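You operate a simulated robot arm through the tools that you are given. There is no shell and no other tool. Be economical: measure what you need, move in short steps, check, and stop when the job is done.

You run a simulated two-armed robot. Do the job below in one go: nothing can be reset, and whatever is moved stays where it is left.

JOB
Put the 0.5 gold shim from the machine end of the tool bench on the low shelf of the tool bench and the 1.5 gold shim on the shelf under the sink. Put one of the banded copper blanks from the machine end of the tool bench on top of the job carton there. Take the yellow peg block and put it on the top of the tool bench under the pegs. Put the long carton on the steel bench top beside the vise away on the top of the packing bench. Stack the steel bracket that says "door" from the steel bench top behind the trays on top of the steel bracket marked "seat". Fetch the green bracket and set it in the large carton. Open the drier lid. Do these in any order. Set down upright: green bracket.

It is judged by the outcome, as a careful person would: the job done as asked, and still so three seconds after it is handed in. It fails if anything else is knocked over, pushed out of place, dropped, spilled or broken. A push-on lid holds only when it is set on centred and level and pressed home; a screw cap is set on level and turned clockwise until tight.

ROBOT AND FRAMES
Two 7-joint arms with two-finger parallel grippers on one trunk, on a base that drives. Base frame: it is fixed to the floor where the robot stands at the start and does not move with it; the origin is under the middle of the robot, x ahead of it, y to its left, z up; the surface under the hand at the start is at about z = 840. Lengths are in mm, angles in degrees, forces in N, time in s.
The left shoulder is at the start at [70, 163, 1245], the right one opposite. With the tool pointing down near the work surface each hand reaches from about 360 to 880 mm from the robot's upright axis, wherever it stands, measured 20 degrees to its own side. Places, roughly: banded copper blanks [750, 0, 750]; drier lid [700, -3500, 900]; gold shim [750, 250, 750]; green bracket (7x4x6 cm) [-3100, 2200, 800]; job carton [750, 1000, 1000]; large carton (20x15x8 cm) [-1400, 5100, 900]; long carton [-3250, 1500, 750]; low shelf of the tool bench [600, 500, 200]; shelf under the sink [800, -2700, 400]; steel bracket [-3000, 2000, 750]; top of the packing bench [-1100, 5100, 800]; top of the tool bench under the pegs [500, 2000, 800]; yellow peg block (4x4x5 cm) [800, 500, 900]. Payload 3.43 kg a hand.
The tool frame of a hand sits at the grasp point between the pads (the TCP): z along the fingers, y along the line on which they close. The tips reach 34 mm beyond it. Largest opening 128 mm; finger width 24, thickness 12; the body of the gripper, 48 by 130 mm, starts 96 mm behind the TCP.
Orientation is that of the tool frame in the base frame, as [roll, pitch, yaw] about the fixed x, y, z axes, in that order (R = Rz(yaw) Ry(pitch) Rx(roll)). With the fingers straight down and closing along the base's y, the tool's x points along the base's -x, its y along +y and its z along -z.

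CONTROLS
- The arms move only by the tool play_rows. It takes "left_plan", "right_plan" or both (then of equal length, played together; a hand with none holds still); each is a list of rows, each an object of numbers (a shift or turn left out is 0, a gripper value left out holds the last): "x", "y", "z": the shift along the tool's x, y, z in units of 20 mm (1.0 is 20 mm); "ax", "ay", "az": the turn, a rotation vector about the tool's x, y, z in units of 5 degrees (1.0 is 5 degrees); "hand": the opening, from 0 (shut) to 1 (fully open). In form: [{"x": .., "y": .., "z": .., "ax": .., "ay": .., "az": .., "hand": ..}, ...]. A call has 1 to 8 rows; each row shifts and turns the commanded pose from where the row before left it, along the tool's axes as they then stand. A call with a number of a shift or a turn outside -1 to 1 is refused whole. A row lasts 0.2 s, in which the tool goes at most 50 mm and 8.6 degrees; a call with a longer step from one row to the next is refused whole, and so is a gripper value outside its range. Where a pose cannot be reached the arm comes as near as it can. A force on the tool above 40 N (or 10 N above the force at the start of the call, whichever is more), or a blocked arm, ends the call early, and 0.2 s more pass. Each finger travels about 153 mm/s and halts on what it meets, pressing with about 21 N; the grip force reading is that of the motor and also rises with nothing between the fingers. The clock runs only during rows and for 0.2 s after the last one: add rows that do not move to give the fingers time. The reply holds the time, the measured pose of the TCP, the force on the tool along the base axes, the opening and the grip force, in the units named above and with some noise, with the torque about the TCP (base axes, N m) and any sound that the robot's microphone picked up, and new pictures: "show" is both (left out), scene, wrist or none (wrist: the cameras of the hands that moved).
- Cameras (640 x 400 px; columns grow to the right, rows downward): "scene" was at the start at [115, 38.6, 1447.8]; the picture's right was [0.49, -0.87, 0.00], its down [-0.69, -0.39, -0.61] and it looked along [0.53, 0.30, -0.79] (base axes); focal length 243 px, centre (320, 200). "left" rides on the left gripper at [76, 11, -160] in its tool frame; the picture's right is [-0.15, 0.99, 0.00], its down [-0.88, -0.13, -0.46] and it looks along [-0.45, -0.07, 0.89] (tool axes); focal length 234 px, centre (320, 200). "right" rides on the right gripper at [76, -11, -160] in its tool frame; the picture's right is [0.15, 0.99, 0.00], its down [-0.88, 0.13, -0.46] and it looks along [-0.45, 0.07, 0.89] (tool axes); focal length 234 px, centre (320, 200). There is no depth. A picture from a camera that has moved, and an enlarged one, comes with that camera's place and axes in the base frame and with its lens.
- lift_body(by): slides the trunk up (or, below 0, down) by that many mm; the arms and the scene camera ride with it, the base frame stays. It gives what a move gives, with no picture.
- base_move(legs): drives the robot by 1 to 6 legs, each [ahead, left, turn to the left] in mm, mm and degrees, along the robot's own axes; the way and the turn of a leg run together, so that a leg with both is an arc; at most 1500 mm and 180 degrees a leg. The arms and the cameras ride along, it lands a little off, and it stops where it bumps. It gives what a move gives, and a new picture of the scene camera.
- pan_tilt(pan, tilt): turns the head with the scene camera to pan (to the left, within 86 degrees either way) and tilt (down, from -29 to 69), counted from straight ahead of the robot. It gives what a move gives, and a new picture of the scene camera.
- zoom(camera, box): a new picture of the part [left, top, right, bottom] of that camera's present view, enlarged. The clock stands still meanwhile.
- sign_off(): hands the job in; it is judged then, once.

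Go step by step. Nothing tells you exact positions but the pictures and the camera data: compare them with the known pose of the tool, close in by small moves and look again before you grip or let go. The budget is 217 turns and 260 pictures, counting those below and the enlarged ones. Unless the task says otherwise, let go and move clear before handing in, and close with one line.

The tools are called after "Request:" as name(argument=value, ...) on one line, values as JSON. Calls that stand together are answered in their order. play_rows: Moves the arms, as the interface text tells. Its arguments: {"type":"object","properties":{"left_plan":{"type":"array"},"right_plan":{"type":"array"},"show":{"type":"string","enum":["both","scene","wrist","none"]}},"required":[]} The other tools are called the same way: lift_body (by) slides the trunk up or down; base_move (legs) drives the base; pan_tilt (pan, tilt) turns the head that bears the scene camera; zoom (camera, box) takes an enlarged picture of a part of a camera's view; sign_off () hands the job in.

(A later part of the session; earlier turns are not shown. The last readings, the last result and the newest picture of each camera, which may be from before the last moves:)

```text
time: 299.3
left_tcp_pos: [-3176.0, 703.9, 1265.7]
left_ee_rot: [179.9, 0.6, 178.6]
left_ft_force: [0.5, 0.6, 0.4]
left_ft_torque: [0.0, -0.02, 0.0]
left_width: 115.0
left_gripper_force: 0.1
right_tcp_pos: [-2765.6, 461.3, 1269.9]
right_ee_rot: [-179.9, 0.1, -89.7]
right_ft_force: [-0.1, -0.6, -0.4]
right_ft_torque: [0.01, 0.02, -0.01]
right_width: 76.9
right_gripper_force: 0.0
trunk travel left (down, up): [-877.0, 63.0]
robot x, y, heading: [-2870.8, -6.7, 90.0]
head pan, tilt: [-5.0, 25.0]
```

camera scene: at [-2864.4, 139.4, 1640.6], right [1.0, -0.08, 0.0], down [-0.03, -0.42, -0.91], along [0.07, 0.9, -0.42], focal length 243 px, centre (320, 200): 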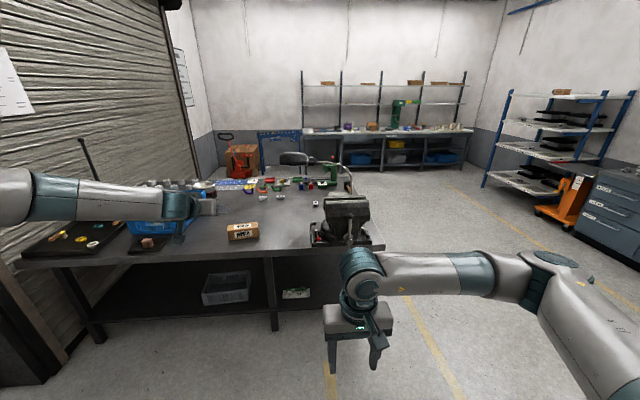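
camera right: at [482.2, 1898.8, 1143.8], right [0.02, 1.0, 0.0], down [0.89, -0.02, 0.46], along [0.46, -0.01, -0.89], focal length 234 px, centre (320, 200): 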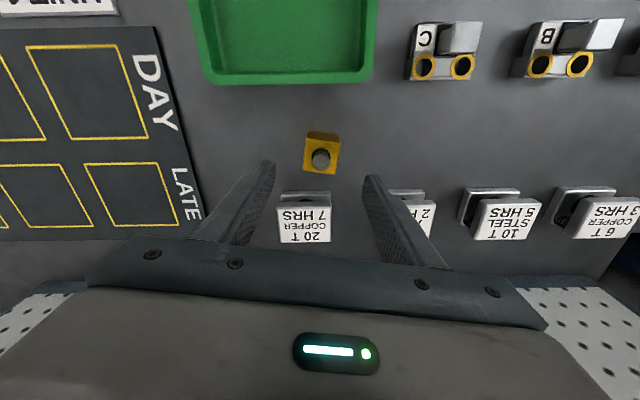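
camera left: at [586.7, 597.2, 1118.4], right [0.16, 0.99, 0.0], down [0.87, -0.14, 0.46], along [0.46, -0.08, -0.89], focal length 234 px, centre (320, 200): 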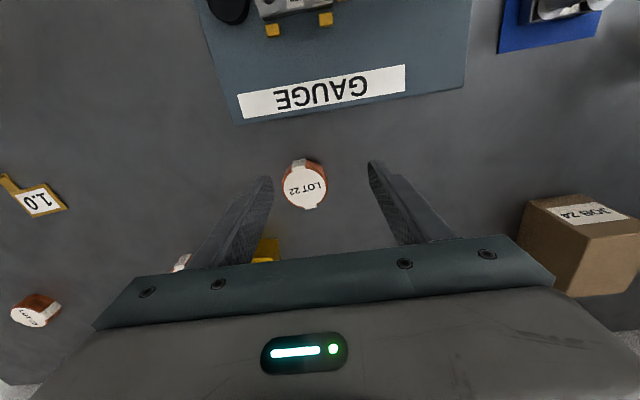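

Request:
base_move(legs=[[700, 50, 0]])

Request:
play_rows(left_plan=[{"z": 1}, {"z": 1}, {"z": 1}, {"z": 1}, {"z": 1}, {"z": 1}], show="both")

```text
time: 303.2
left_tcp_pos: [-3223.5, 1411.9, 1265.6]
left_ee_rot: [179.9, 0.6, 178.2]
left_ft_force: [0.0, 0.1, 0.2]
left_ft_torque: [0.05, 0.01, 0.02]
left_width: 115.0
left_gripper_force: 0.1
right_tcp_pos: [-2815.7, 1165.4, 1270.6]
right_ee_rot: [-180.0, 0.1, -90.1]
right_ft_force: [-0.9, -0.4, 0.7]
right_ft_torque: [0.0, 0.02, -0.02]
right_width: 76.7
right_gripper_force: 0.0
trunk travel left (down, up): [-877.0, 63.0]
robot x, y, heading: [-2922.4, 702.2, 90.0]
head pan, tilt: [-5.0, 25.0]
camera scene: at [-2916.1, 844.4, 1640.8], right [1.0, -0.09, 0.0], down [-0.04, -0.42, -0.91], along [0.08, 0.9, -0.42], focal length 243 px, centre (320, 200)
```

scene: 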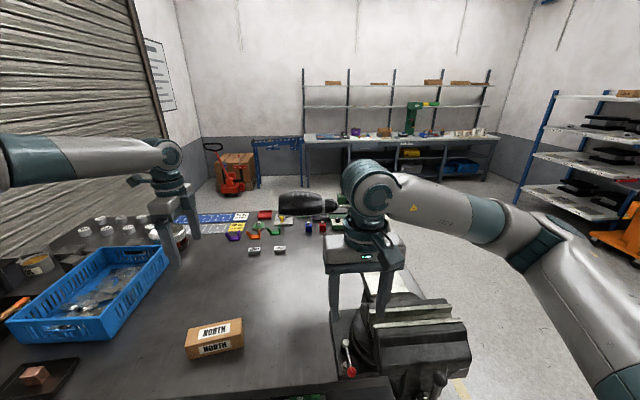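

```text
time: 304.6
left_tcp_pos: [-3230.7, 1397.8, 1151.5]
left_ee_rot: [179.9, 0.7, 178.2]
left_ft_force: [0.3, -0.8, -0.2]
left_ft_torque: [0.01, 0.02, -0.01]
left_width: 115.2
left_gripper_force: 0.1
left hand out of reach, approached as far as the arm can: row 4, 5, 6
right_tcp_pos: [-2815.0, 1165.9, 1270.1]
right_ee_rot: [-179.9, 0.0, -90.1]
right_ft_force: [0.0, 0.5, -0.8]
right_ft_torque: [-0.02, 0.01, 0.02]
right_width: 76.9
right_gripper_force: 0.0
trunk travel left (down, up): [-877.0, 63.0]
robot x, y, heading: [-2921.2, 699.5, 89.8]
head pan, tilt: [-5.0, 25.0]
camera scene: at [-2916.4, 846.1, 1640.6], right [1.0, -0.09, 0.0], down [-0.04, -0.42, -0.91], along [0.08, 0.9, -0.42], focal length 243 px, centre (320, 200)
camera left: at [-3308.9, 1409.1, 1311.4], right [0.18, 0.98, 0.0], down [0.87, -0.16, 0.47], along [0.46, -0.08, -0.88], focal length 234 px, centre (320, 200)
```

scene: 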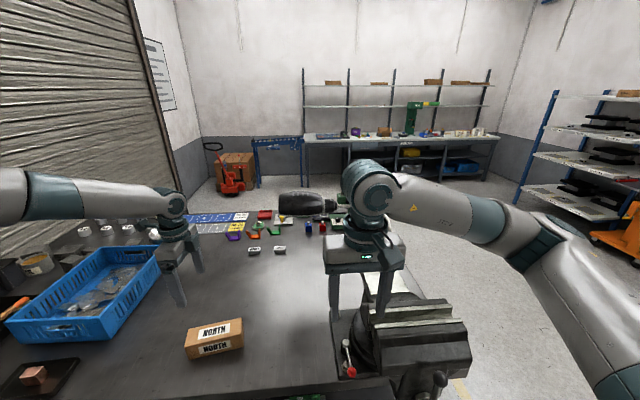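
left: 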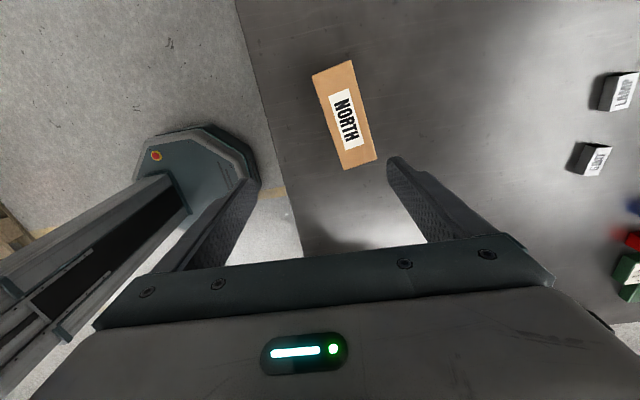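

The carton centre is about (−3232, 1445), turned +9°. I move the base a little closer and align.

Request:
base_move(legs=[[120, 0, 0]])

Request:
lift_body(by=-120)

Request:
play_rows(left_plan=[{"y": -0.9, "az": -1}, {"y": -0.9, "az": -1.0}, {"y": -0.9, "az": -0.3}, {"y": -0.9}, {}], show="wrist")

```text
time: 305.8
left_tcp_pos: [-3230.1, 1512.3, 1154.3]
left_ee_rot: [179.7, 0.6, 178.2]
left_ft_force: [0.2, -0.2, 0.8]
left_ft_torque: [0.02, 0.0, 0.03]
left_width: 115.2
left_gripper_force: 0.1
right_tcp_pos: [-2814.4, 1283.5, 1271.7]
right_ee_rot: [-180.0, 0.2, -90.1]
right_ft_force: [0.3, 0.0, 0.2]
right_ft_torque: [0.04, -0.01, -0.04]
right_width: 77.1
right_gripper_force: 0.0
trunk travel left (down, up): [-877.0, 63.0]
robot x, y, heading: [-2926.4, 820.0, 90.1]
head pan, tilt: [-5.0, 25.0]
camera scene: at [-2915.9, 961.6, 1641.0], right [1.0, -0.09, 0.0], down [-0.04, -0.42, -0.91], along [0.08, 0.9, -0.42], focal length 243 px, centre (320, 200)
```

scene: 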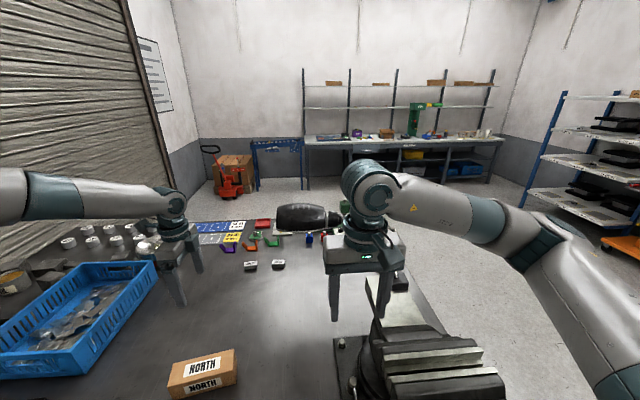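

```text
time: 307.3
left_tcp_pos: [-3231.4, 1515.1, 1033.9]
left_ee_rot: [179.9, 0.7, 178.2]
left_ft_force: [0.2, -0.3, 0.6]
left_ft_torque: [0.04, 0.02, -0.01]
left_width: 115.1
left_gripper_force: 0.0
right_tcp_pos: [-2814.3, 1285.6, 1150.5]
right_ee_rot: [-179.9, 0.1, -90.0]
right_ft_force: [-0.1, 0.0, 0.5]
right_ft_torque: [0.02, -0.03, 0.01]
right_width: 76.8
right_gripper_force: 0.0
trunk travel left (down, up): [-757.0, 183.0]
robot x, y, heading: [-2921.3, 819.4, 89.7]
head pan, tilt: [-5.0, 25.0]
```

```text
time: 308.5
left_tcp_pos: [-3225.0, 1441.8, 1032.6]
left_ee_rot: [180.0, 0.7, -170.2]
left_ft_force: [0.5, 0.0, -0.5]
left_ft_torque: [0.01, 0.03, 0.0]
left_width: 115.2
left_gripper_force: 0.1
right_tcp_pos: [-2814.8, 1284.8, 1150.4]
right_ee_rot: [-179.9, 0.0, -90.2]
right_ft_force: [-0.6, 0.0, 0.6]
right_ft_torque: [-0.05, 0.01, 0.02]
right_width: 76.6
right_gripper_force: 0.1
trunk travel left (down, up): [-757.0, 183.0]
robot x, y, heading: [-2923.6, 819.4, 89.9]
head pan, tilt: [-5.0, 25.0]
camera left: at [-3302.8, 1440.1, 1190.9], right [-0.02, 1.0, 0.0], down [0.88, 0.02, 0.47], along [0.47, 0.01, -0.88], focal length 234 px, centre (320, 200)
```

left: 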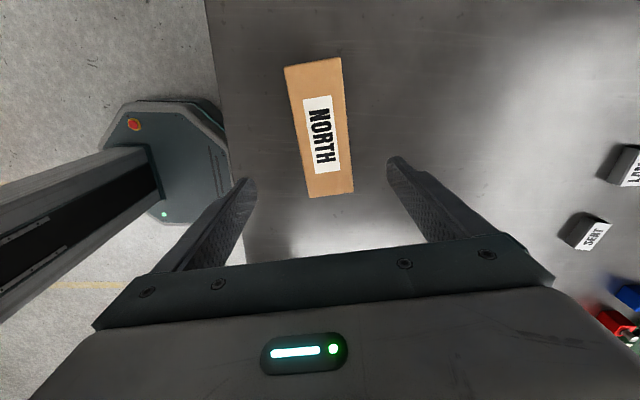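

Request:
play_rows(left_plan=[{"x": 0.6, "z": 1}, {"z": 1}, {"z": 1}, {"z": 1}, {"z": 1}, {"z": 1}, {"z": 1}, {"z": 0.6}], show="wrist")

```text
time: 310.3
left_tcp_pos: [-3249.6, 1421.7, 908.7]
left_ee_rot: [179.8, 0.7, -170.3]
left_ft_force: [-0.3, -0.9, 0.5]
left_ft_torque: [0.01, 0.0, -0.04]
left_width: 115.2
left_gripper_force: 0.0
left hand out of reach, approached as far as the arm can: row 6, 7, 8
right_tcp_pos: [-2814.7, 1285.1, 1150.5]
right_ee_rot: [-179.9, 0.1, -90.1]
right_ft_force: [0.1, 0.1, -0.1]
right_ft_torque: [0.0, 0.02, -0.02]
right_width: 76.9
right_gripper_force: 0.1
trunk travel left (down, up): [-757.0, 183.0]
robot x, y, heading: [-2923.2, 816.8, 90.0]
head pan, tilt: [-5.0, 25.0]
camera left: at [-3327.3, 1417.7, 1066.7], right [-0.02, 1.0, 0.0], down [0.88, 0.02, 0.47], along [0.47, 0.01, -0.88], focal length 234 px, centre (320, 200)
```

left: 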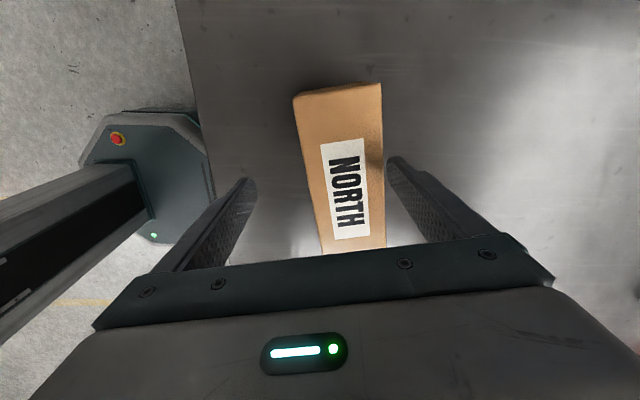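

Request:
base_move(legs=[[21, -12, 0]])

Request:
lift_body(by=-35)

Request:
zoom(camera="left", box=[0, 0, 640, 400])

```text
time: 311.5
left_tcp_pos: [-3237.5, 1442.6, 907.5]
left_ee_rot: [179.9, 0.8, -170.3]
left_ft_force: [0.3, -1.2, 0.5]
left_ft_torque: [-0.03, 0.0, 0.01]
left_width: 115.4
left_gripper_force: 0.1
right_tcp_pos: [-2801.4, 1311.8, 1148.4]
right_ee_rot: [-179.7, 0.5, -90.4]
right_ft_force: [2.3, 6.1, -2.6]
right_ft_torque: [0.24, 0.1, 0.34]
right_width: 78.6
right_gripper_force: 0.9
trunk travel left (down, up): [-757.0, 183.0]
robot x, y, heading: [-2912.0, 843.8, 90.0]
head pan, tilt: [-5.0, 25.0]
stopped in leg 1: the force on the tool passed its limit at 50 N (the readings are from after the stop); the commanded pose is now the measured one
camera scene: at [-2903.6, 987.6, 1520.5], right [1.0, -0.09, 0.0], down [-0.04, -0.42, -0.91], along [0.08, 0.9, -0.42], focal length 243 px, centre (320, 200)
```

scene: 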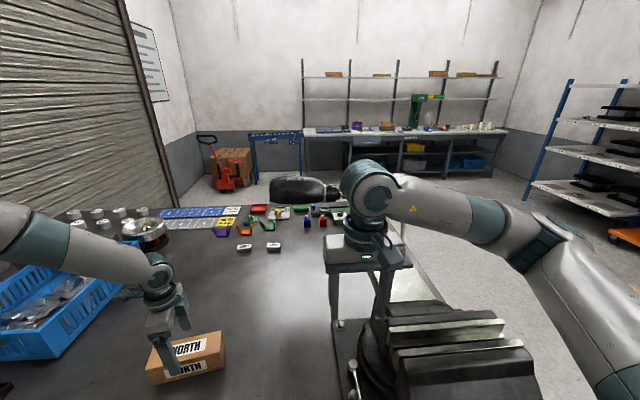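

```text
time: 312.3
left_tcp_pos: [-3238.0, 1442.5, 874.1]
left_ee_rot: [179.9, 0.6, -170.3]
left_ft_force: [0.4, -0.2, 0.4]
left_ft_torque: [0.01, 0.0, -0.02]
left_width: 115.1
left_gripper_force: 0.1
right_tcp_pos: [-2801.6, 1309.1, 1114.8]
right_ee_rot: [-179.8, 0.6, -90.3]
right_ft_force: [-0.3, 0.6, -0.4]
right_ft_torque: [0.02, -0.01, 0.01]
right_width: 76.8
right_gripper_force: 0.0
trunk travel left (down, up): [-722.0, 218.0]
robot x, y, heading: [-2914.4, 843.4, 90.1]
head pan, tilt: [-5.0, 25.0]
```

```text
1.00 times, centred on (320, 200) of left (not enlarged: the box is as wide or as high as the picture)
camera zoom: at [-3315.0, 1438.9, 1032.4], right [-0.02, 1.0, 0.0], down [0.88, 0.02, 0.47], along [0.47, 0.01, -0.88], focal length 234 px, centre (320, 200)
```

zoom: 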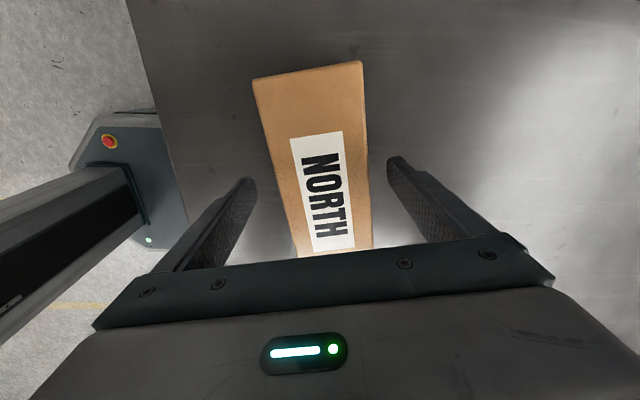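

The right hand brushed the vise jaw; I shift it away, then lower the last bit and grip the carton.

Request:
play_rows(right_plan=[{"y": 1}, {"y": 1}, {"y": 1}, {"y": 1}], show="none")

Request:
lift_body(by=-22)

Request:
play_rows(left_plan=[{"hand": 0}, {}, {}, {}], show="both")

```text
time: 313.3
left_tcp_pos: [-3237.9, 1442.7, 871.9]
left_ee_rot: [180.0, 0.8, -170.3]
left_ft_force: [0.1, 0.8, -0.6]
left_ft_torque: [-0.05, 0.01, 0.0]
left_width: 115.2
left_gripper_force: 0.1
right_tcp_pos: [-2881.4, 1311.5, 1113.4]
right_ee_rot: [-179.7, 0.5, -90.3]
right_ft_force: [-0.9, 0.3, -0.1]
right_ft_torque: [-0.01, 0.01, 0.01]
right_width: 76.8
right_gripper_force: 0.1
trunk travel left (down, up): [-722.0, 218.0]
robot x, y, heading: [-2913.4, 842.9, 90.0]
head pan, tilt: [-5.0, 25.0]
```

```text
time: 314.0
left_tcp_pos: [-3235.6, 1442.3, 850.7]
left_ee_rot: [179.9, 0.6, -170.3]
left_ft_force: [0.6, -0.6, 0.0]
left_ft_torque: [0.03, -0.01, 0.0]
left_width: 115.1
left_gripper_force: 0.0
right_tcp_pos: [-2879.9, 1309.8, 1092.5]
right_ee_rot: [-179.8, 0.5, -90.1]
right_ft_force: [0.2, -0.5, 0.4]
right_ft_torque: [0.03, 0.02, 0.01]
right_width: 76.6
right_gripper_force: 0.0
trunk travel left (down, up): [-700.0, 240.0]
robot x, y, heading: [-2910.6, 839.8, 89.9]
head pan, tilt: [-5.0, 25.0]
```

```text
time: 315.0
left_tcp_pos: [-3237.1, 1442.9, 851.3]
left_ee_rot: [179.8, 0.9, -170.2]
left_ft_force: [-0.6, 0.7, 6.2]
left_ft_torque: [-0.23, -0.22, 0.18]
left_width: 70.3
left_gripper_force: 21.0
right_tcp_pos: [-2880.8, 1309.5, 1092.3]
right_ee_rot: [-180.0, 0.6, -90.3]
right_ft_force: [-0.5, -0.2, -0.6]
right_ft_torque: [0.01, 0.0, 0.01]
right_width: 76.8
right_gripper_force: 0.0
trunk travel left (down, up): [-700.0, 240.0]
robot x, y, heading: [-2909.5, 844.4, 89.7]
head pan, tilt: [-5.0, 25.0]
camera scene: at [-2903.0, 985.6, 1463.8], right [1.0, -0.09, 0.0], down [-0.04, -0.42, -0.91], along [0.08, 0.9, -0.42], focal length 243 px, centre (320, 200)
camera left: at [-3315.0, 1439.1, 1010.6], right [-0.02, 1.0, 0.0], down [0.88, 0.02, 0.47], along [0.47, 0.01, -0.88], focal length 234 px, centre (320, 200)
```

scene: 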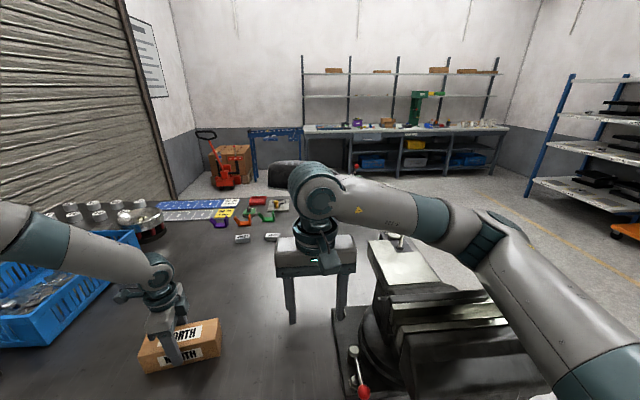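
left: 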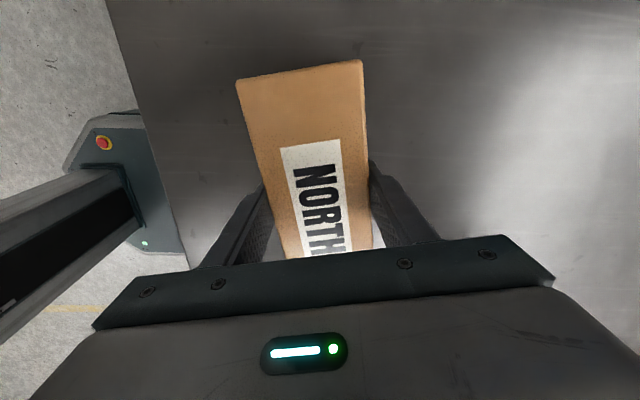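

The carton is gripped. Lift, back away, and carry it toward the packing bench at the far wall.

Request:
lift_body(by=240)

Request:
base_move(legs=[[-550, 0, 0], [0, -1400, 0], [1400, 0, 0], [1400, 0, 0]])

Request:
pan_tilt(pan=0, tilt=20)

```text
time: 317.5
left_tcp_pos: [-3237.9, 1443.6, 1089.5]
left_ee_rot: [-179.9, 0.6, -170.3]
left_ft_force: [-0.9, 0.2, -2.8]
left_ft_torque: [-0.02, 0.03, 0.03]
left_width: 69.9
left_gripper_force: 20.8
right_tcp_pos: [-2881.5, 1311.1, 1331.4]
right_ee_rot: [-179.7, 0.5, -90.4]
right_ft_force: [0.0, 0.4, 0.2]
right_ft_torque: [-0.02, 0.01, -0.03]
right_width: 76.9
right_gripper_force: 0.0
trunk travel left (down, up): [-940.0, 0.0]
robot x, y, heading: [-2909.6, 841.9, 89.8]
head pan, tilt: [-5.0, 25.0]
```

```text
time: 340.4
left_tcp_pos: [-1917.2, 3695.3, 1090.9]
left_ee_rot: [179.8, 0.7, -168.1]
left_ft_force: [-0.3, -0.3, -3.3]
left_ft_torque: [0.01, 0.01, 0.03]
left_width: 70.0
left_gripper_force: 20.7
right_tcp_pos: [-1555.8, 3577.8, 1332.2]
right_ee_rot: [-179.8, 0.5, -88.2]
right_ft_force: [0.7, -0.6, 0.3]
right_ft_torque: [0.03, -0.01, -0.01]
right_width: 77.0
right_gripper_force: 0.2
trunk travel left (down, up): [-940.0, 0.0]
robot x, y, heading: [-1566.1, 3110.0, 92.2]
head pan, tilt: [-5.0, 25.0]
camera scene: at [-1566.6, 3251.9, 1703.7], right [1.0, -0.05, 0.0], down [-0.02, -0.42, -0.91], along [0.05, 0.91, -0.42], focal length 243 px, centre (320, 200)
```

scene: 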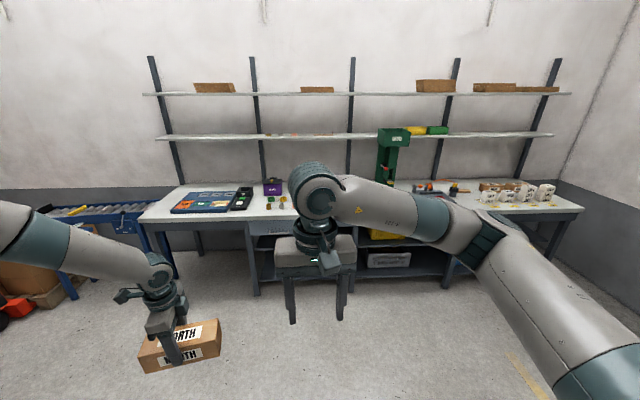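

```text
time: 341.0
left_tcp_pos: [-1916.3, 3696.3, 1091.3]
left_ee_rot: [180.0, 0.8, -168.0]
left_ft_force: [0.8, -0.2, -2.7]
left_ft_torque: [-0.03, 0.04, -0.03]
left_width: 70.1
left_gripper_force: 20.8
right_tcp_pos: [-1556.2, 3577.1, 1331.4]
right_ee_rot: [-179.9, 0.5, -88.2]
right_ft_force: [0.4, 0.5, -1.1]
right_ft_torque: [-0.03, -0.01, -0.01]
right_width: 76.8
right_gripper_force: 0.0
trunk travel left (down, up): [-940.0, 0.0]
robot x, y, heading: [-1569.4, 3108.2, 92.1]
head pan, tilt: [0.0, 20.0]
camera scene: at [-1574.7, 3253.5, 1711.7], right [1.0, 0.04, 0.0], down [0.01, -0.34, -0.94], along [-0.03, 0.94, -0.34], focal length 243 px, centre (320, 200)
```

scene: 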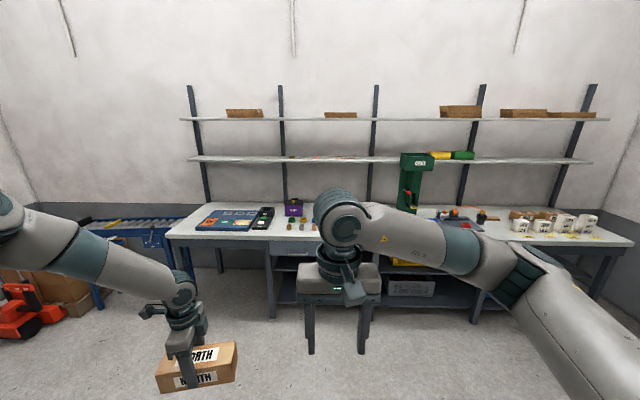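

Request:
play_rows(right_plan=[{"y": -1}, {"y": -1}, {"y": -1}, {"y": -1}, {"y": -1}, {"y": -1}, {"y": -1}, {"y": -1}], show="none")

Request:
base_move(legs=[[700, 0, -2.1]])

Request:
pan_tilt(pan=0, tilt=30)

```text
time: 342.8
left_tcp_pos: [-1915.7, 3695.5, 1091.1]
left_ee_rot: [179.9, 0.7, -168.1]
left_ft_force: [-0.2, -0.4, -2.7]
left_ft_torque: [0.02, 0.07, 0.0]
left_width: 70.0
left_gripper_force: 21.1
right_tcp_pos: [-1395.5, 3581.7, 1334.0]
right_ee_rot: [-179.9, 0.5, -88.1]
right_ft_force: [-0.5, -0.1, -0.4]
right_ft_torque: [0.01, -0.01, 0.02]
right_width: 76.8
right_gripper_force: 0.1
trunk travel left (down, up): [-940.0, 0.0]
robot x, y, heading: [-1566.0, 3106.0, 92.1]
head pan, tilt: [0.0, 20.0]
```

```text
time: 346.7
left_tcp_pos: [-1909.2, 4421.7, 1092.0]
left_ee_rot: [179.8, 0.8, -170.3]
left_ft_force: [0.3, 0.4, -2.8]
left_ft_torque: [0.02, 0.04, 0.01]
left_width: 69.9
left_gripper_force: 21.3
right_tcp_pos: [-1393.3, 4287.9, 1334.5]
right_ee_rot: [-179.8, 0.7, -90.2]
right_ft_force: [0.1, 0.1, -0.3]
right_ft_torque: [0.01, 0.01, 0.02]
right_width: 76.7
right_gripper_force: 0.1
trunk travel left (down, up): [-940.0, 0.0]
robot x, y, heading: [-1581.5, 3824.0, 89.7]
head pan, tilt: [0.0, 20.0]
camera scene: at [-1582.8, 3967.2, 1711.9], right [1.0, 0.0, 0.0], down [0.0, -0.34, -0.94], along [0.0, 0.94, -0.34], focal length 243 px, centre (320, 200)
```

scene: 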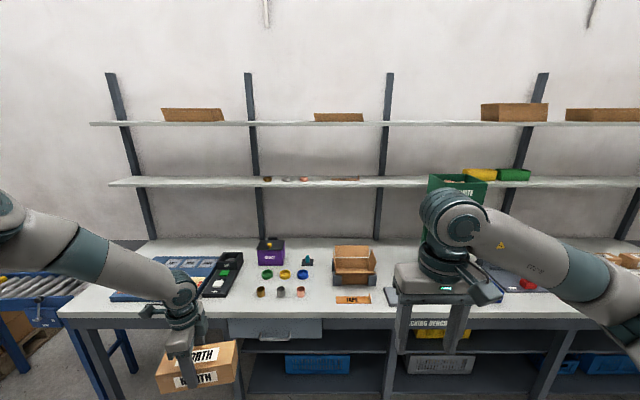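

```text
time: 347.4
left_tcp_pos: [-1908.5, 4423.2, 1090.7]
left_ee_rot: [180.0, 0.7, -170.2]
left_ft_force: [0.3, -0.4, -3.1]
left_ft_torque: [-0.03, 0.02, 0.02]
left_width: 70.2
left_gripper_force: 20.8
right_tcp_pos: [-1393.0, 4290.4, 1333.2]
right_ee_rot: [-179.8, 0.5, -90.2]
right_ft_force: [0.5, 0.2, -0.2]
right_ft_torque: [-0.02, 0.03, -0.01]
right_width: 76.5
right_gripper_force: 0.1
trunk travel left (down, up): [-940.0, 0.0]
robot x, y, heading: [-1582.0, 3823.2, 90.2]
head pan, tilt: [0.0, 30.0]
camera scene: at [-1582.7, 3966.3, 1695.7], right [1.0, 0.0, 0.0], down [0.0, -0.5, -0.87], along [0.0, 0.87, -0.5], focal length 243 px, centre (320, 200)
```

scene: 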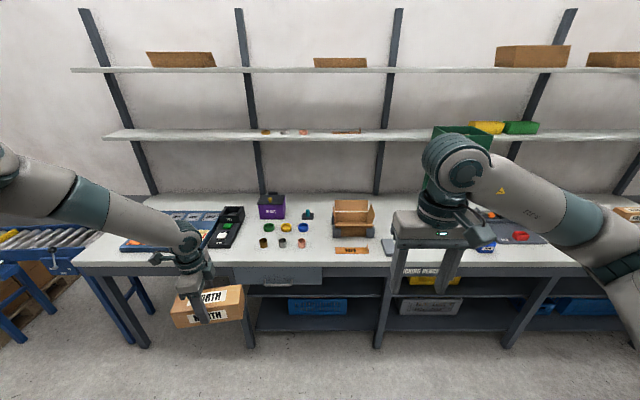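

Request:
zoom(camera="scene", box=[190, 180, 430, 290])

Request:
pan_tilt(pan=-40, tilt=30)

```text
2.67 times, centred on (310, 235) of scene
camera zoom: at [-1582.7, 3966.3, 1695.7], right [1.0, 0.0, 0.0], down [0.0, -0.5, -0.87], along [0.0, 0.87, -0.5], focal length 649 px, centre (347, 107)
```

zoom: 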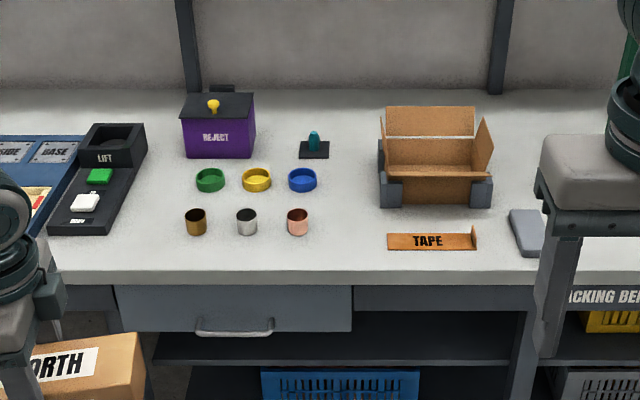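

```text
time: 348.5
left_tcp_pos: [-1908.9, 4423.7, 1091.0]
left_ee_rot: [-179.9, 0.6, -170.2]
left_ft_force: [-1.1, 0.1, -3.7]
left_ft_torque: [0.01, 0.01, 0.0]
left_width: 69.6
left_gripper_force: 20.2
right_tcp_pos: [-1394.2, 4289.4, 1332.7]
right_ee_rot: [-179.8, 0.5, -90.2]
right_ft_force: [-0.1, -1.0, 0.0]
right_ft_torque: [-0.03, -0.02, 0.02]
right_width: 76.8
right_gripper_force: 0.0
trunk travel left (down, up): [-940.0, 0.0]
robot x, y, heading: [-1582.8, 3823.4, 90.1]
head pan, tilt: [-40.0, 30.0]
camera scene: at [-1524.7, 3944.8, 1695.7], right [0.77, -0.64, 0.0], down [-0.32, -0.38, -0.87], along [0.56, 0.66, -0.5], focal length 243 px, centre (320, 200)
```

scene: 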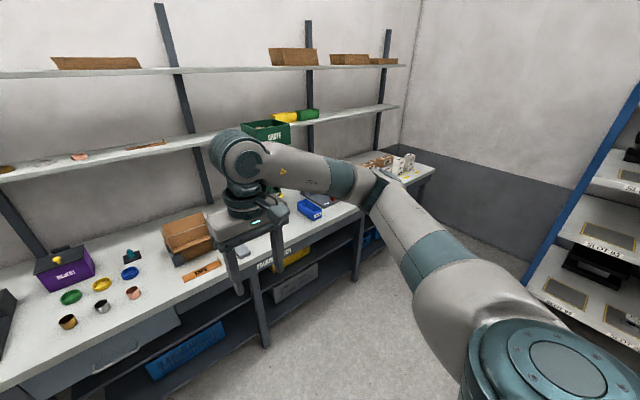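

Request:
base_move(legs=[[0, -800, 0]])

Request:
pan_tilt(pan=10, tilt=35)

```text
time: 352.8
left_tcp_pos: [-1104.9, 4423.0, 1089.8]
left_ee_rot: [180.0, 0.7, -170.4]
left_ft_force: [0.0, -0.5, -3.3]
left_ft_torque: [0.01, 0.02, 0.0]
left_width: 70.3
left_gripper_force: 20.7
right_tcp_pos: [-589.6, 4286.6, 1333.7]
right_ee_rot: [-179.8, 0.5, -90.4]
right_ft_force: [-1.1, -0.1, 0.2]
right_ft_torque: [0.0, -0.04, 0.01]
right_width: 77.0
right_gripper_force: 0.1
trunk travel left (down, up): [-940.0, 0.0]
robot x, y, heading: [-778.2, 3823.3, 89.6]
head pan, tilt: [-40.0, 30.0]
camera scene: at [-723.6, 3943.0, 1695.7], right [0.76, -0.65, 0.0], down [-0.32, -0.38, -0.87], along [0.56, 0.66, -0.5], focal length 243 px, centre (320, 200)
```

scene: 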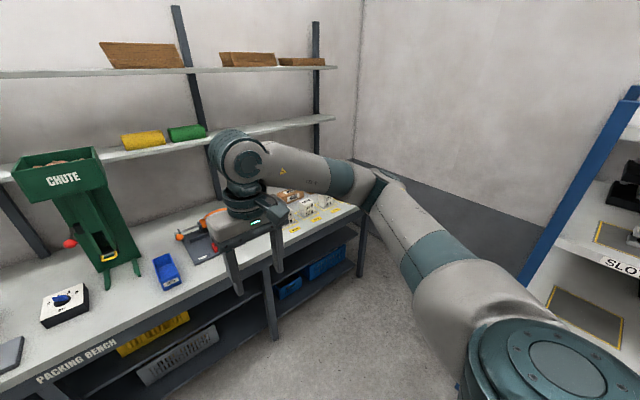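

```text
time: 354.0
left_tcp_pos: [-1103.2, 4422.8, 1090.2]
left_ee_rot: [-180.0, 0.8, -170.5]
left_ft_force: [-0.7, 0.1, -2.9]
left_ft_torque: [-0.03, 0.03, -0.03]
left_width: 69.8
left_gripper_force: 21.3
right_tcp_pos: [-590.0, 4287.6, 1333.1]
right_ee_rot: [-179.8, 0.5, -90.4]
right_ft_force: [0.8, -0.5, -1.1]
right_ft_torque: [0.02, 0.0, 0.0]
right_width: 76.6
right_gripper_force: 0.1
trunk travel left (down, up): [-940.0, 0.0]
robot x, y, heading: [-780.9, 3818.8, 89.7]
head pan, tilt: [10.0, 35.0]
camera scene: at [-795.9, 3960.8, 1687.8], right [0.99, 0.17, 0.0], down [0.1, -0.57, -0.82], along [-0.14, 0.81, -0.57], focal length 243 px, centre (320, 200)
```

scene: 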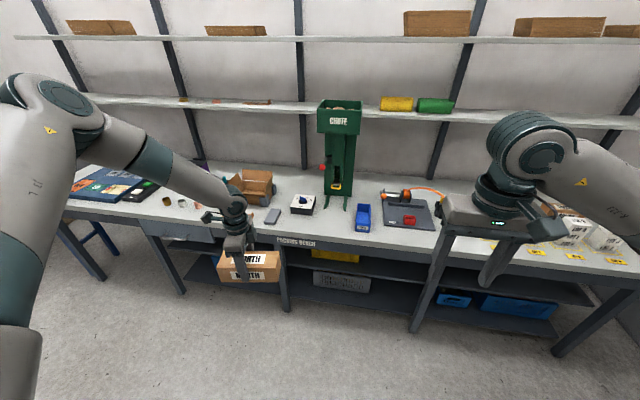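

Request:
zoom(camera="scene", box=[240, 150, 480, 260])

```text
2.67 times, centred on (360, 205) of scene
camera zoom: at [-795.9, 3960.8, 1687.8], right [0.99, 0.17, 0.0], down [0.1, -0.57, -0.82], along [-0.14, 0.81, -0.57], focal length 649 px, centre (213, 187)
```

zoom: 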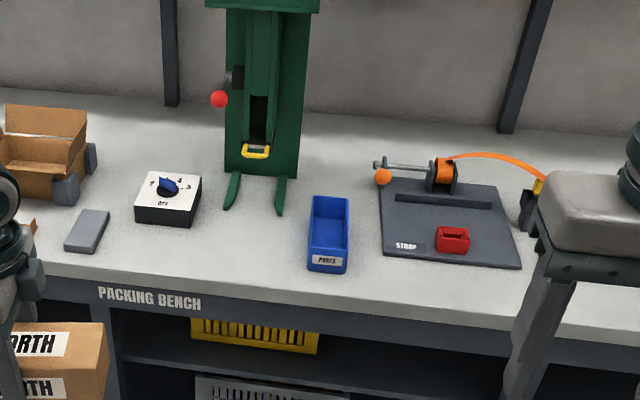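

I see a free strip on the bench front between the grey pad and the blue bin, in front of the dial; aim for about (−920, 4975). Moving the carton over it.

Request:
base_move(legs=[[0, -184, 0.3], [450, 0, 0]])

Request:
play_rows(left_plan=[{"az": 1}, {"az": 0.94}, {}], show="wrist")

```text
time: 357.8
left_tcp_pos: [-926.4, 4859.7, 1091.8]
left_ee_rot: [180.0, 0.7, -170.1]
left_ft_force: [0.2, -0.4, -3.8]
left_ft_torque: [0.04, 0.04, -0.03]
left_width: 70.0
left_gripper_force: 21.3
right_tcp_pos: [-408.7, 4727.3, 1333.8]
right_ee_rot: [-179.8, 0.6, -90.2]
right_ft_force: [0.1, 0.0, -0.8]
right_ft_torque: [0.04, 0.02, -0.02]
right_width: 76.8
right_gripper_force: 0.1
trunk travel left (down, up): [-940.0, 0.0]
robot x, y, heading: [-597.5, 4258.6, 90.0]
head pan, tilt: [10.0, 35.0]
camera scene: at [-613.3, 4398.9, 1688.1], right [0.98, 0.17, 0.0], down [0.1, -0.56, -0.82], along [-0.14, 0.81, -0.57], focal length 243 px, centre (320, 200)
```

scene: 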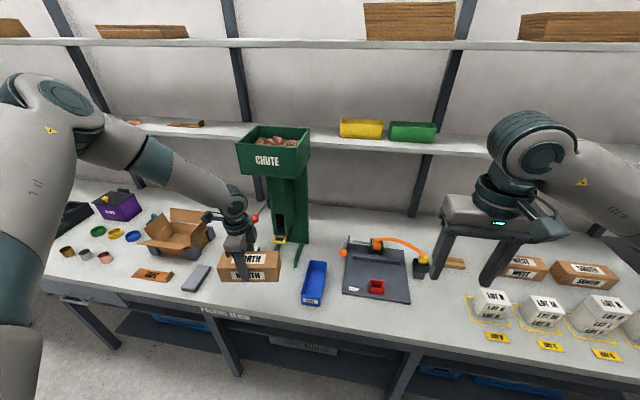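

```text
time: 358.6
left_tcp_pos: [-924.5, 4862.9, 1089.6]
left_ee_rot: [179.9, 0.7, -180.0]
left_ft_force: [0.2, 0.5, -4.1]
left_ft_torque: [0.02, 0.0, -0.01]
left_width: 69.9
left_gripper_force: 20.8
right_tcp_pos: [-408.8, 4729.6, 1333.9]
right_ee_rot: [-179.7, 0.5, -90.2]
right_ft_force: [0.1, 0.5, 1.3]
right_ft_torque: [0.0, 0.0, -0.02]
right_width: 76.6
right_gripper_force: 0.1
trunk travel left (down, up): [-940.0, 0.0]
robot x, y, heading: [-597.8, 4264.7, 90.4]
head pan, tilt: [10.0, 35.0]
camera left: at [-1002.6, 4871.8, 1249.3], right [0.14, 0.99, 0.0], down [0.88, -0.13, 0.47], along [0.46, -0.06, -0.88], focal length 234 px, centre (320, 200)
```

left: 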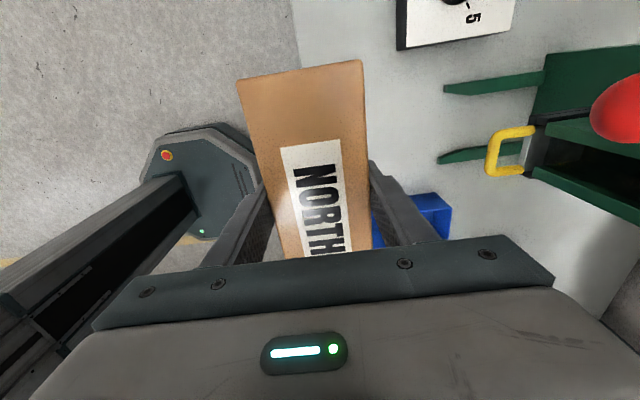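

Request:
base_move(legs=[[68, -12, -0.3]])

Request:
lift_body(by=-170)

Request:
play_rows(left_plan=[{}], show="both")

```text
time: 359.6
left_tcp_pos: [-912.7, 4921.8, 1095.3]
left_ee_rot: [179.4, 0.7, -180.0]
left_ft_force: [-0.4, -1.5, -3.2]
left_ft_torque: [0.08, 0.0, 0.05]
left_width: 69.7
left_gripper_force: 20.9
right_tcp_pos: [-396.0, 4785.0, 1336.9]
right_ee_rot: [-179.6, 1.0, -90.3]
right_ft_force: [-0.6, -0.8, 0.3]
right_ft_torque: [0.1, -0.03, 0.0]
right_width: 76.8
right_gripper_force: 0.1
trunk travel left (down, up): [-940.0, 0.0]
robot x, y, heading: [-583.8, 4330.0, 90.0]
head pan, tilt: [10.0, 35.0]
camera scene: at [-603.3, 4456.9, 1689.1], right [0.99, 0.17, 0.0], down [0.1, -0.56, -0.82], along [-0.14, 0.81, -0.57], focal length 243 px, centre (320, 200)
```

scene: 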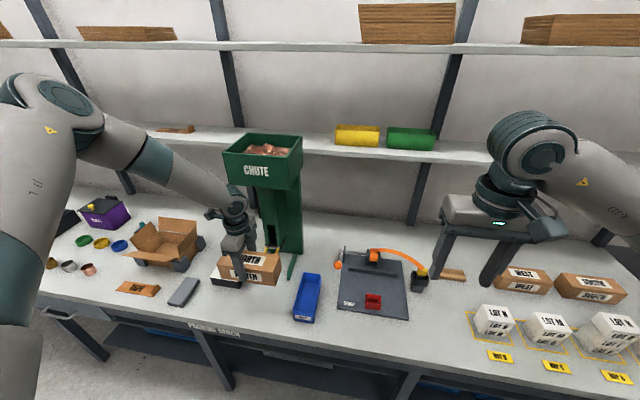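

```text
time: 361.5
left_tcp_pos: [-911.8, 4930.9, 920.8]
left_ee_rot: [179.9, 0.7, 179.9]
left_ft_force: [-0.1, 0.9, -4.1]
left_ft_torque: [0.02, 0.03, -0.01]
left_width: 69.6
left_gripper_force: 21.1
right_tcp_pos: [-394.8, 4795.9, 1162.9]
right_ee_rot: [-179.7, 0.4, -90.3]
right_ft_force: [0.5, -0.2, 0.1]
right_ft_torque: [-0.02, 0.05, -0.02]
right_width: 76.9
right_gripper_force: 0.0
trunk travel left (down, up): [-770.0, 170.0]
robot x, y, heading: [-587.5, 4329.7, 89.7]
head pan, tilt: [10.0, 35.0]
```

```text
time: 361.9
left_tcp_pos: [-911.0, 4930.0, 921.4]
left_ee_rot: [179.9, 0.7, 180.0]
left_ft_force: [-0.2, 0.5, -4.0]
left_ft_torque: [-0.01, 0.04, -0.01]
left_width: 69.7
left_gripper_force: 21.2
right_tcp_pos: [-395.5, 4795.2, 1163.2]
right_ee_rot: [-179.8, 0.6, -90.3]
right_ft_force: [0.1, -0.5, 0.6]
right_ft_torque: [0.02, 0.02, 0.0]
right_width: 77.1
right_gripper_force: 0.2
trunk travel left (down, up): [-770.0, 170.0]
robot x, y, heading: [-586.3, 4327.2, 89.8]
head pan, tilt: [10.0, 35.0]
camera scene: at [-601.1, 4468.7, 1517.9], right [0.99, 0.17, 0.0], down [0.1, -0.57, -0.82], along [-0.14, 0.81, -0.57], focal length 243 px, centre (320, 200)
camera left: at [-988.9, 4939.7, 1079.8], right [0.15, 0.99, 0.0], down [0.87, -0.13, 0.47], along [0.46, -0.06, -0.88], focal length 234 px, centre (320, 200)
```

scene: 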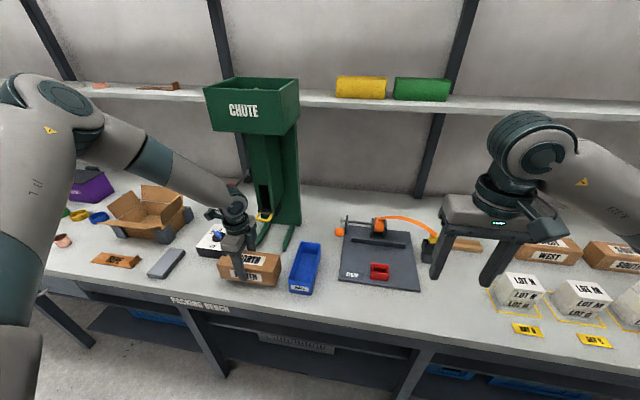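
left: 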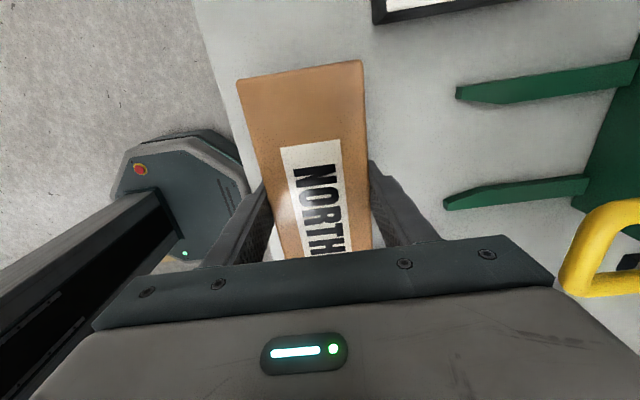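

Request:
lift_body(by=-36)

Request:
play_rows(left_plan=[{"z": 0.2}, {"z": 0.2}, {"z": 0.2}, {}], show="none")

```text
time: 362.7
left_tcp_pos: [-910.7, 4930.5, 886.8]
left_ee_rot: [179.6, 0.8, -179.9]
left_ft_force: [-2.8, 2.5, 19.2]
left_ft_torque: [-0.64, -0.03, -0.16]
left_width: 69.5
left_gripper_force: 21.0
right_tcp_pos: [-394.1, 4794.6, 1128.2]
right_ee_rot: [-179.9, 0.6, -90.3]
right_ft_force: [0.8, -0.2, 0.2]
right_ft_torque: [0.0, -0.01, -0.01]
right_width: 76.7
right_gripper_force: 0.0
trunk travel left (down, up): [-734.0, 206.0]
robot x, y, heading: [-584.8, 4326.2, 90.0]
head pan, tilt: [10.0, 35.0]
```

```text
time: 363.7
left_tcp_pos: [-911.7, 4927.1, 883.0]
left_ee_rot: [179.7, 0.7, 179.9]
left_ft_force: [6.2, 7.1, 18.6]
left_ft_torque: [-0.49, -0.05, 0.07]
left_width: 70.0
left_gripper_force: 20.5
left hand out of reach, approached as far as the arm can: row 2, 3
right_tcp_pos: [-393.8, 4795.2, 1127.6]
right_ee_rot: [-180.0, 0.7, -90.5]
right_ft_force: [0.4, -0.1, 0.0]
right_ft_torque: [0.01, -0.03, 0.01]
right_width: 77.0
right_gripper_force: 0.0
trunk travel left (down, up): [-734.0, 206.0]
robot x, y, heading: [-583.2, 4333.0, 89.6]
head pan, tilt: [10.0, 35.0]
```

The carton rests on the bench. Open and raise.

Request:
play_rows(left_plan=[{"z": -0.1}, {"hand": 0.75}, {}, {}], show="none")

Request:
lift_body(by=150)

Request:
zoom(camera="left", box=[0, 0, 640, 400])

```text
time: 364.7
left_tcp_pos: [-915.6, 4926.6, 883.4]
left_ee_rot: [179.9, 0.7, -180.0]
left_ft_force: [0.5, -1.0, -0.1]
left_ft_torque: [-0.03, 0.0, -0.01]
left_width: 96.0
left_gripper_force: 0.1
right_tcp_pos: [-395.4, 4795.8, 1127.7]
right_ee_rot: [-179.8, 0.5, -90.4]
right_ft_force: [0.3, 0.0, 0.1]
right_ft_torque: [0.0, -0.03, 0.0]
right_width: 76.9
right_gripper_force: 0.0
trunk travel left (down, up): [-734.0, 206.0]
robot x, y, heading: [-583.5, 4330.8, 90.1]
head pan, tilt: [10.0, 35.0]
```

```text
time: 366.5
left_tcp_pos: [-913.3, 4927.2, 1032.5]
left_ee_rot: [180.0, 0.6, -179.9]
left_ft_force: [-0.2, -0.6, 0.3]
left_ft_torque: [0.03, 0.02, 0.0]
left_width: 95.9
left_gripper_force: 0.1
right_tcp_pos: [-395.7, 4795.5, 1277.8]
right_ee_rot: [-179.8, 0.6, -90.4]
right_ft_force: [-0.7, -0.5, 0.1]
right_ft_torque: [0.0, 0.01, 0.05]
right_width: 76.7
right_gripper_force: 0.0
trunk travel left (down, up): [-884.0, 56.0]
robot x, y, heading: [-583.5, 4331.7, 90.0]
head pan, tilt: [10.0, 35.0]
```

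```text
1.00 times, centred on (320, 200) of left (not enlarged: the box is as wide or as high as the picture)
camera zoom: at [-991.8, 4936.4, 1191.6], right [0.15, 0.99, 0.0], down [0.87, -0.13, 0.47], along [0.46, -0.06, -0.88], focal length 234 px, centre (320, 200)
```

zoom: 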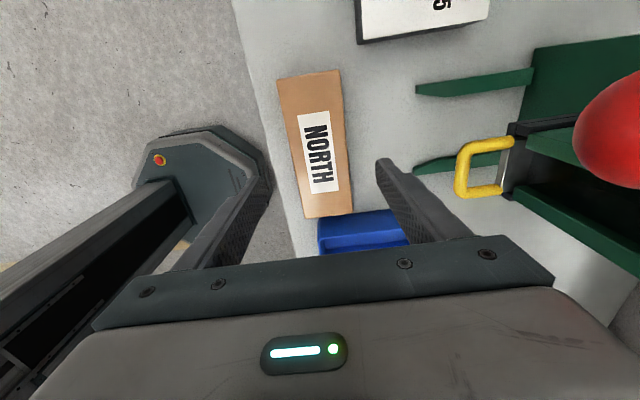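

The NORTH carton is put away. Now back off, turn, pitch the right hand forward and raise the left, and go to the +y side of the steel bench.

Request:
base_move(legs=[[-400, 0, 0], [0, 0, 180], [0, -1000, 0], [0, -980, 0]])

Request:
play_rows(left_plan=[{"y": -0.5, "z": -1}, {"y": -0.5, "z": -1}, {"y": -0.5, "z": -1}, {"y": -0.5, "z": -1}, {"y": -0.5, "z": -1}, {"y": -0.5, "z": -1}, {"y": -0.5, "z": -1}, {"y": -0.5, "z": -1}], right_plan=[{"ay": -1}, {"ay": -1}, {"ay": -1}, {"ay": -1}, {"ay": -1}, {"ay": -1}, {"ay": -1}, {"ay": -1}], show="none")

Request:
play_rows(left_plan=[{"y": -0.5, "z": -1}, {"y": -0.5, "z": -1}, {"y": -0.5, "z": -1}, {"y": -0.5, "z": -1}, {"y": -0.5, "z": -1}, {"y": -0.5, "z": -1}, {"y": -0.5, "z": -1}, {"y": -0.5, "z": -1}], right_plan=[{"ay": -1}, {"ay": -1}, {"ay": -1}, {"ay": -1}, {}, {}, {}, {"hand": 0.5}], show="none")

Request:
pan_tilt(pan=0, tilt=25)

```text
time: 385.7
left_tcp_pos: [-2208.0, 3330.3, 1032.2]
left_ee_rot: [179.8, 0.8, 1.3]
left_ft_force: [0.0, 0.7, 0.8]
left_ft_torque: [0.02, 0.0, 0.01]
left_width: 95.8
left_gripper_force: 0.0
right_tcp_pos: [-2729.8, 3450.1, 1278.4]
right_ee_rot: [-179.8, 0.6, 91.0]
right_ft_force: [0.0, 0.2, -0.6]
right_ft_torque: [-0.02, -0.01, 0.02]
right_width: 76.9
right_gripper_force: 0.0
trunk travel left (down, up): [-884.0, 56.0]
robot x, y, heading: [-2551.3, 3920.5, -89.0]
head pan, tilt: [10.0, 35.0]
camera scene: at [-2533.1, 3785.9, 1631.9], right [-0.98, -0.19, 0.0], down [-0.11, 0.56, -0.82], along [0.16, -0.8, -0.57], focal length 243 px, centre (320, 200)
```

scene: 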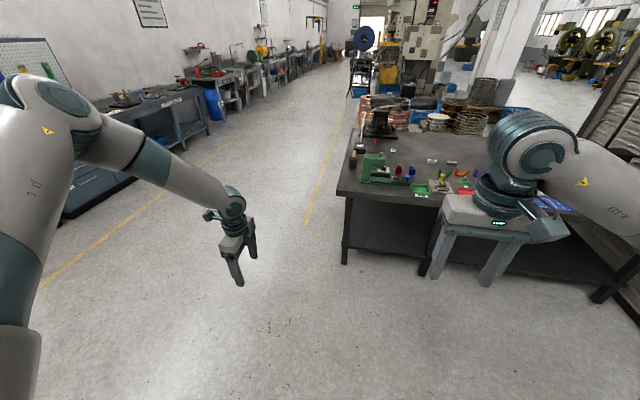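

```text
time: 387.5
left_tcp_pos: [-2208.1, 3411.9, 1194.1]
left_ee_rot: [179.8, 0.7, 1.3]
left_ft_force: [0.2, -0.2, -0.4]
left_ft_torque: [-0.04, 0.01, 0.02]
left_width: 95.9
left_gripper_force: 0.0
right_tcp_pos: [-2721.1, 3395.6, 1293.8]
right_ee_rot: [-179.6, 40.5, 91.1]
right_ft_force: [0.4, 0.7, -0.6]
right_ft_torque: [-0.03, 0.0, -0.02]
right_width: 76.8
right_gripper_force: 0.1
right hand out of reach, approached as far as the arm can: row 6, 7, 8
trunk travel left (down, up): [-884.0, 56.0]
robot x, y, heading: [-2553.3, 3921.5, -88.8]
head pan, tilt: [10.0, 35.0]
```

```text
time: 389.3
left_tcp_pos: [-2210.0, 3494.0, 1352.6]
left_ee_rot: [179.8, 0.7, 1.2]
left_ft_force: [-0.1, 0.6, 0.5]
left_ft_torque: [-0.02, 0.03, 0.01]
left_width: 96.3
left_gripper_force: 0.0
right_tcp_pos: [-2705.1, 3340.0, 1299.3]
right_ee_rot: [-179.7, 60.6, 91.2]
right_ft_force: [-0.4, 0.6, 0.6]
right_ft_torque: [0.01, 0.02, 0.01]
right_width: 64.1
right_gripper_force: 0.0
right hand out of reach, approached as far as the arm can: row 1, 2, 3, 4
trunk travel left (down, up): [-884.0, 56.0]
robot x, y, heading: [-2555.3, 3923.2, -88.8]
head pan, tilt: [10.0, 35.0]
```

```text
time: 390.0
left_tcp_pos: [-2208.9, 3493.2, 1351.9]
left_ee_rot: [179.8, 0.8, 1.4]
left_ft_force: [0.1, -0.3, 0.7]
left_ft_torque: [0.02, 0.0, 0.01]
left_width: 95.7
left_gripper_force: 0.0
right_tcp_pos: [-2705.0, 3338.5, 1298.8]
right_ee_rot: [-179.6, 60.6, 91.2]
right_ft_force: [-0.7, 0.0, 0.3]
right_ft_torque: [-0.01, 0.0, -0.02]
right_width: 64.3
right_gripper_force: 0.1
trunk travel left (down, up): [-884.0, 56.0]
robot x, y, heading: [-2557.6, 3920.8, -88.8]
head pan, tilt: [0.0, 25.0]
camera scene: at [-2549.1, 3780.5, 1647.6], right [-1.0, -0.02, 0.0], down [-0.01, 0.42, -0.91], along [0.02, -0.91, -0.42], focal length 243 px, centre (320, 200)
```

scene: 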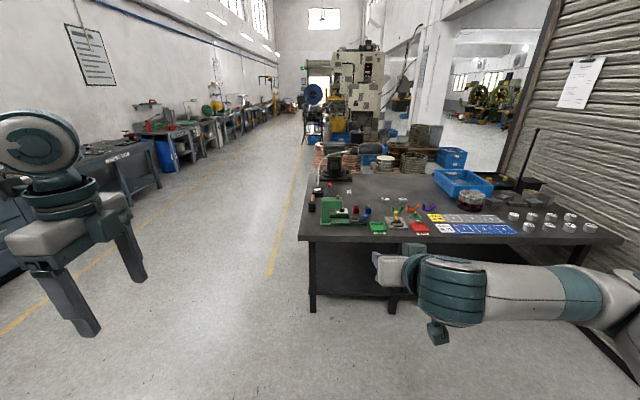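

Request:
zoom(camera="scene", box=[290, 130, 490, 250])

```text
3.20 times, centred on (390, 190) of scene
camera zoom: at [-2549.1, 3780.5, 1647.6], right [-1.0, -0.02, 0.0], down [-0.01, 0.42, -0.91], along [0.02, -0.91, -0.42], focal length 779 px, centre (96, 232)
```

zoom: 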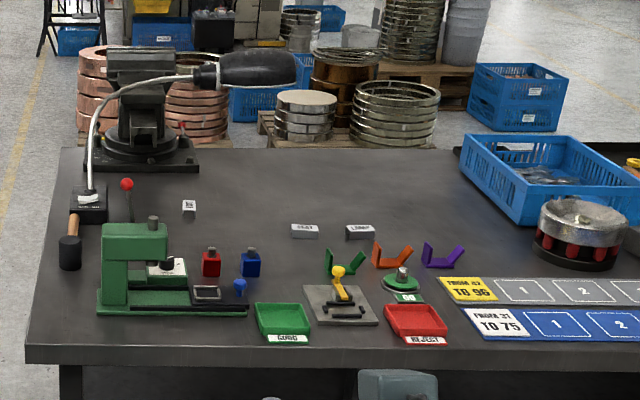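

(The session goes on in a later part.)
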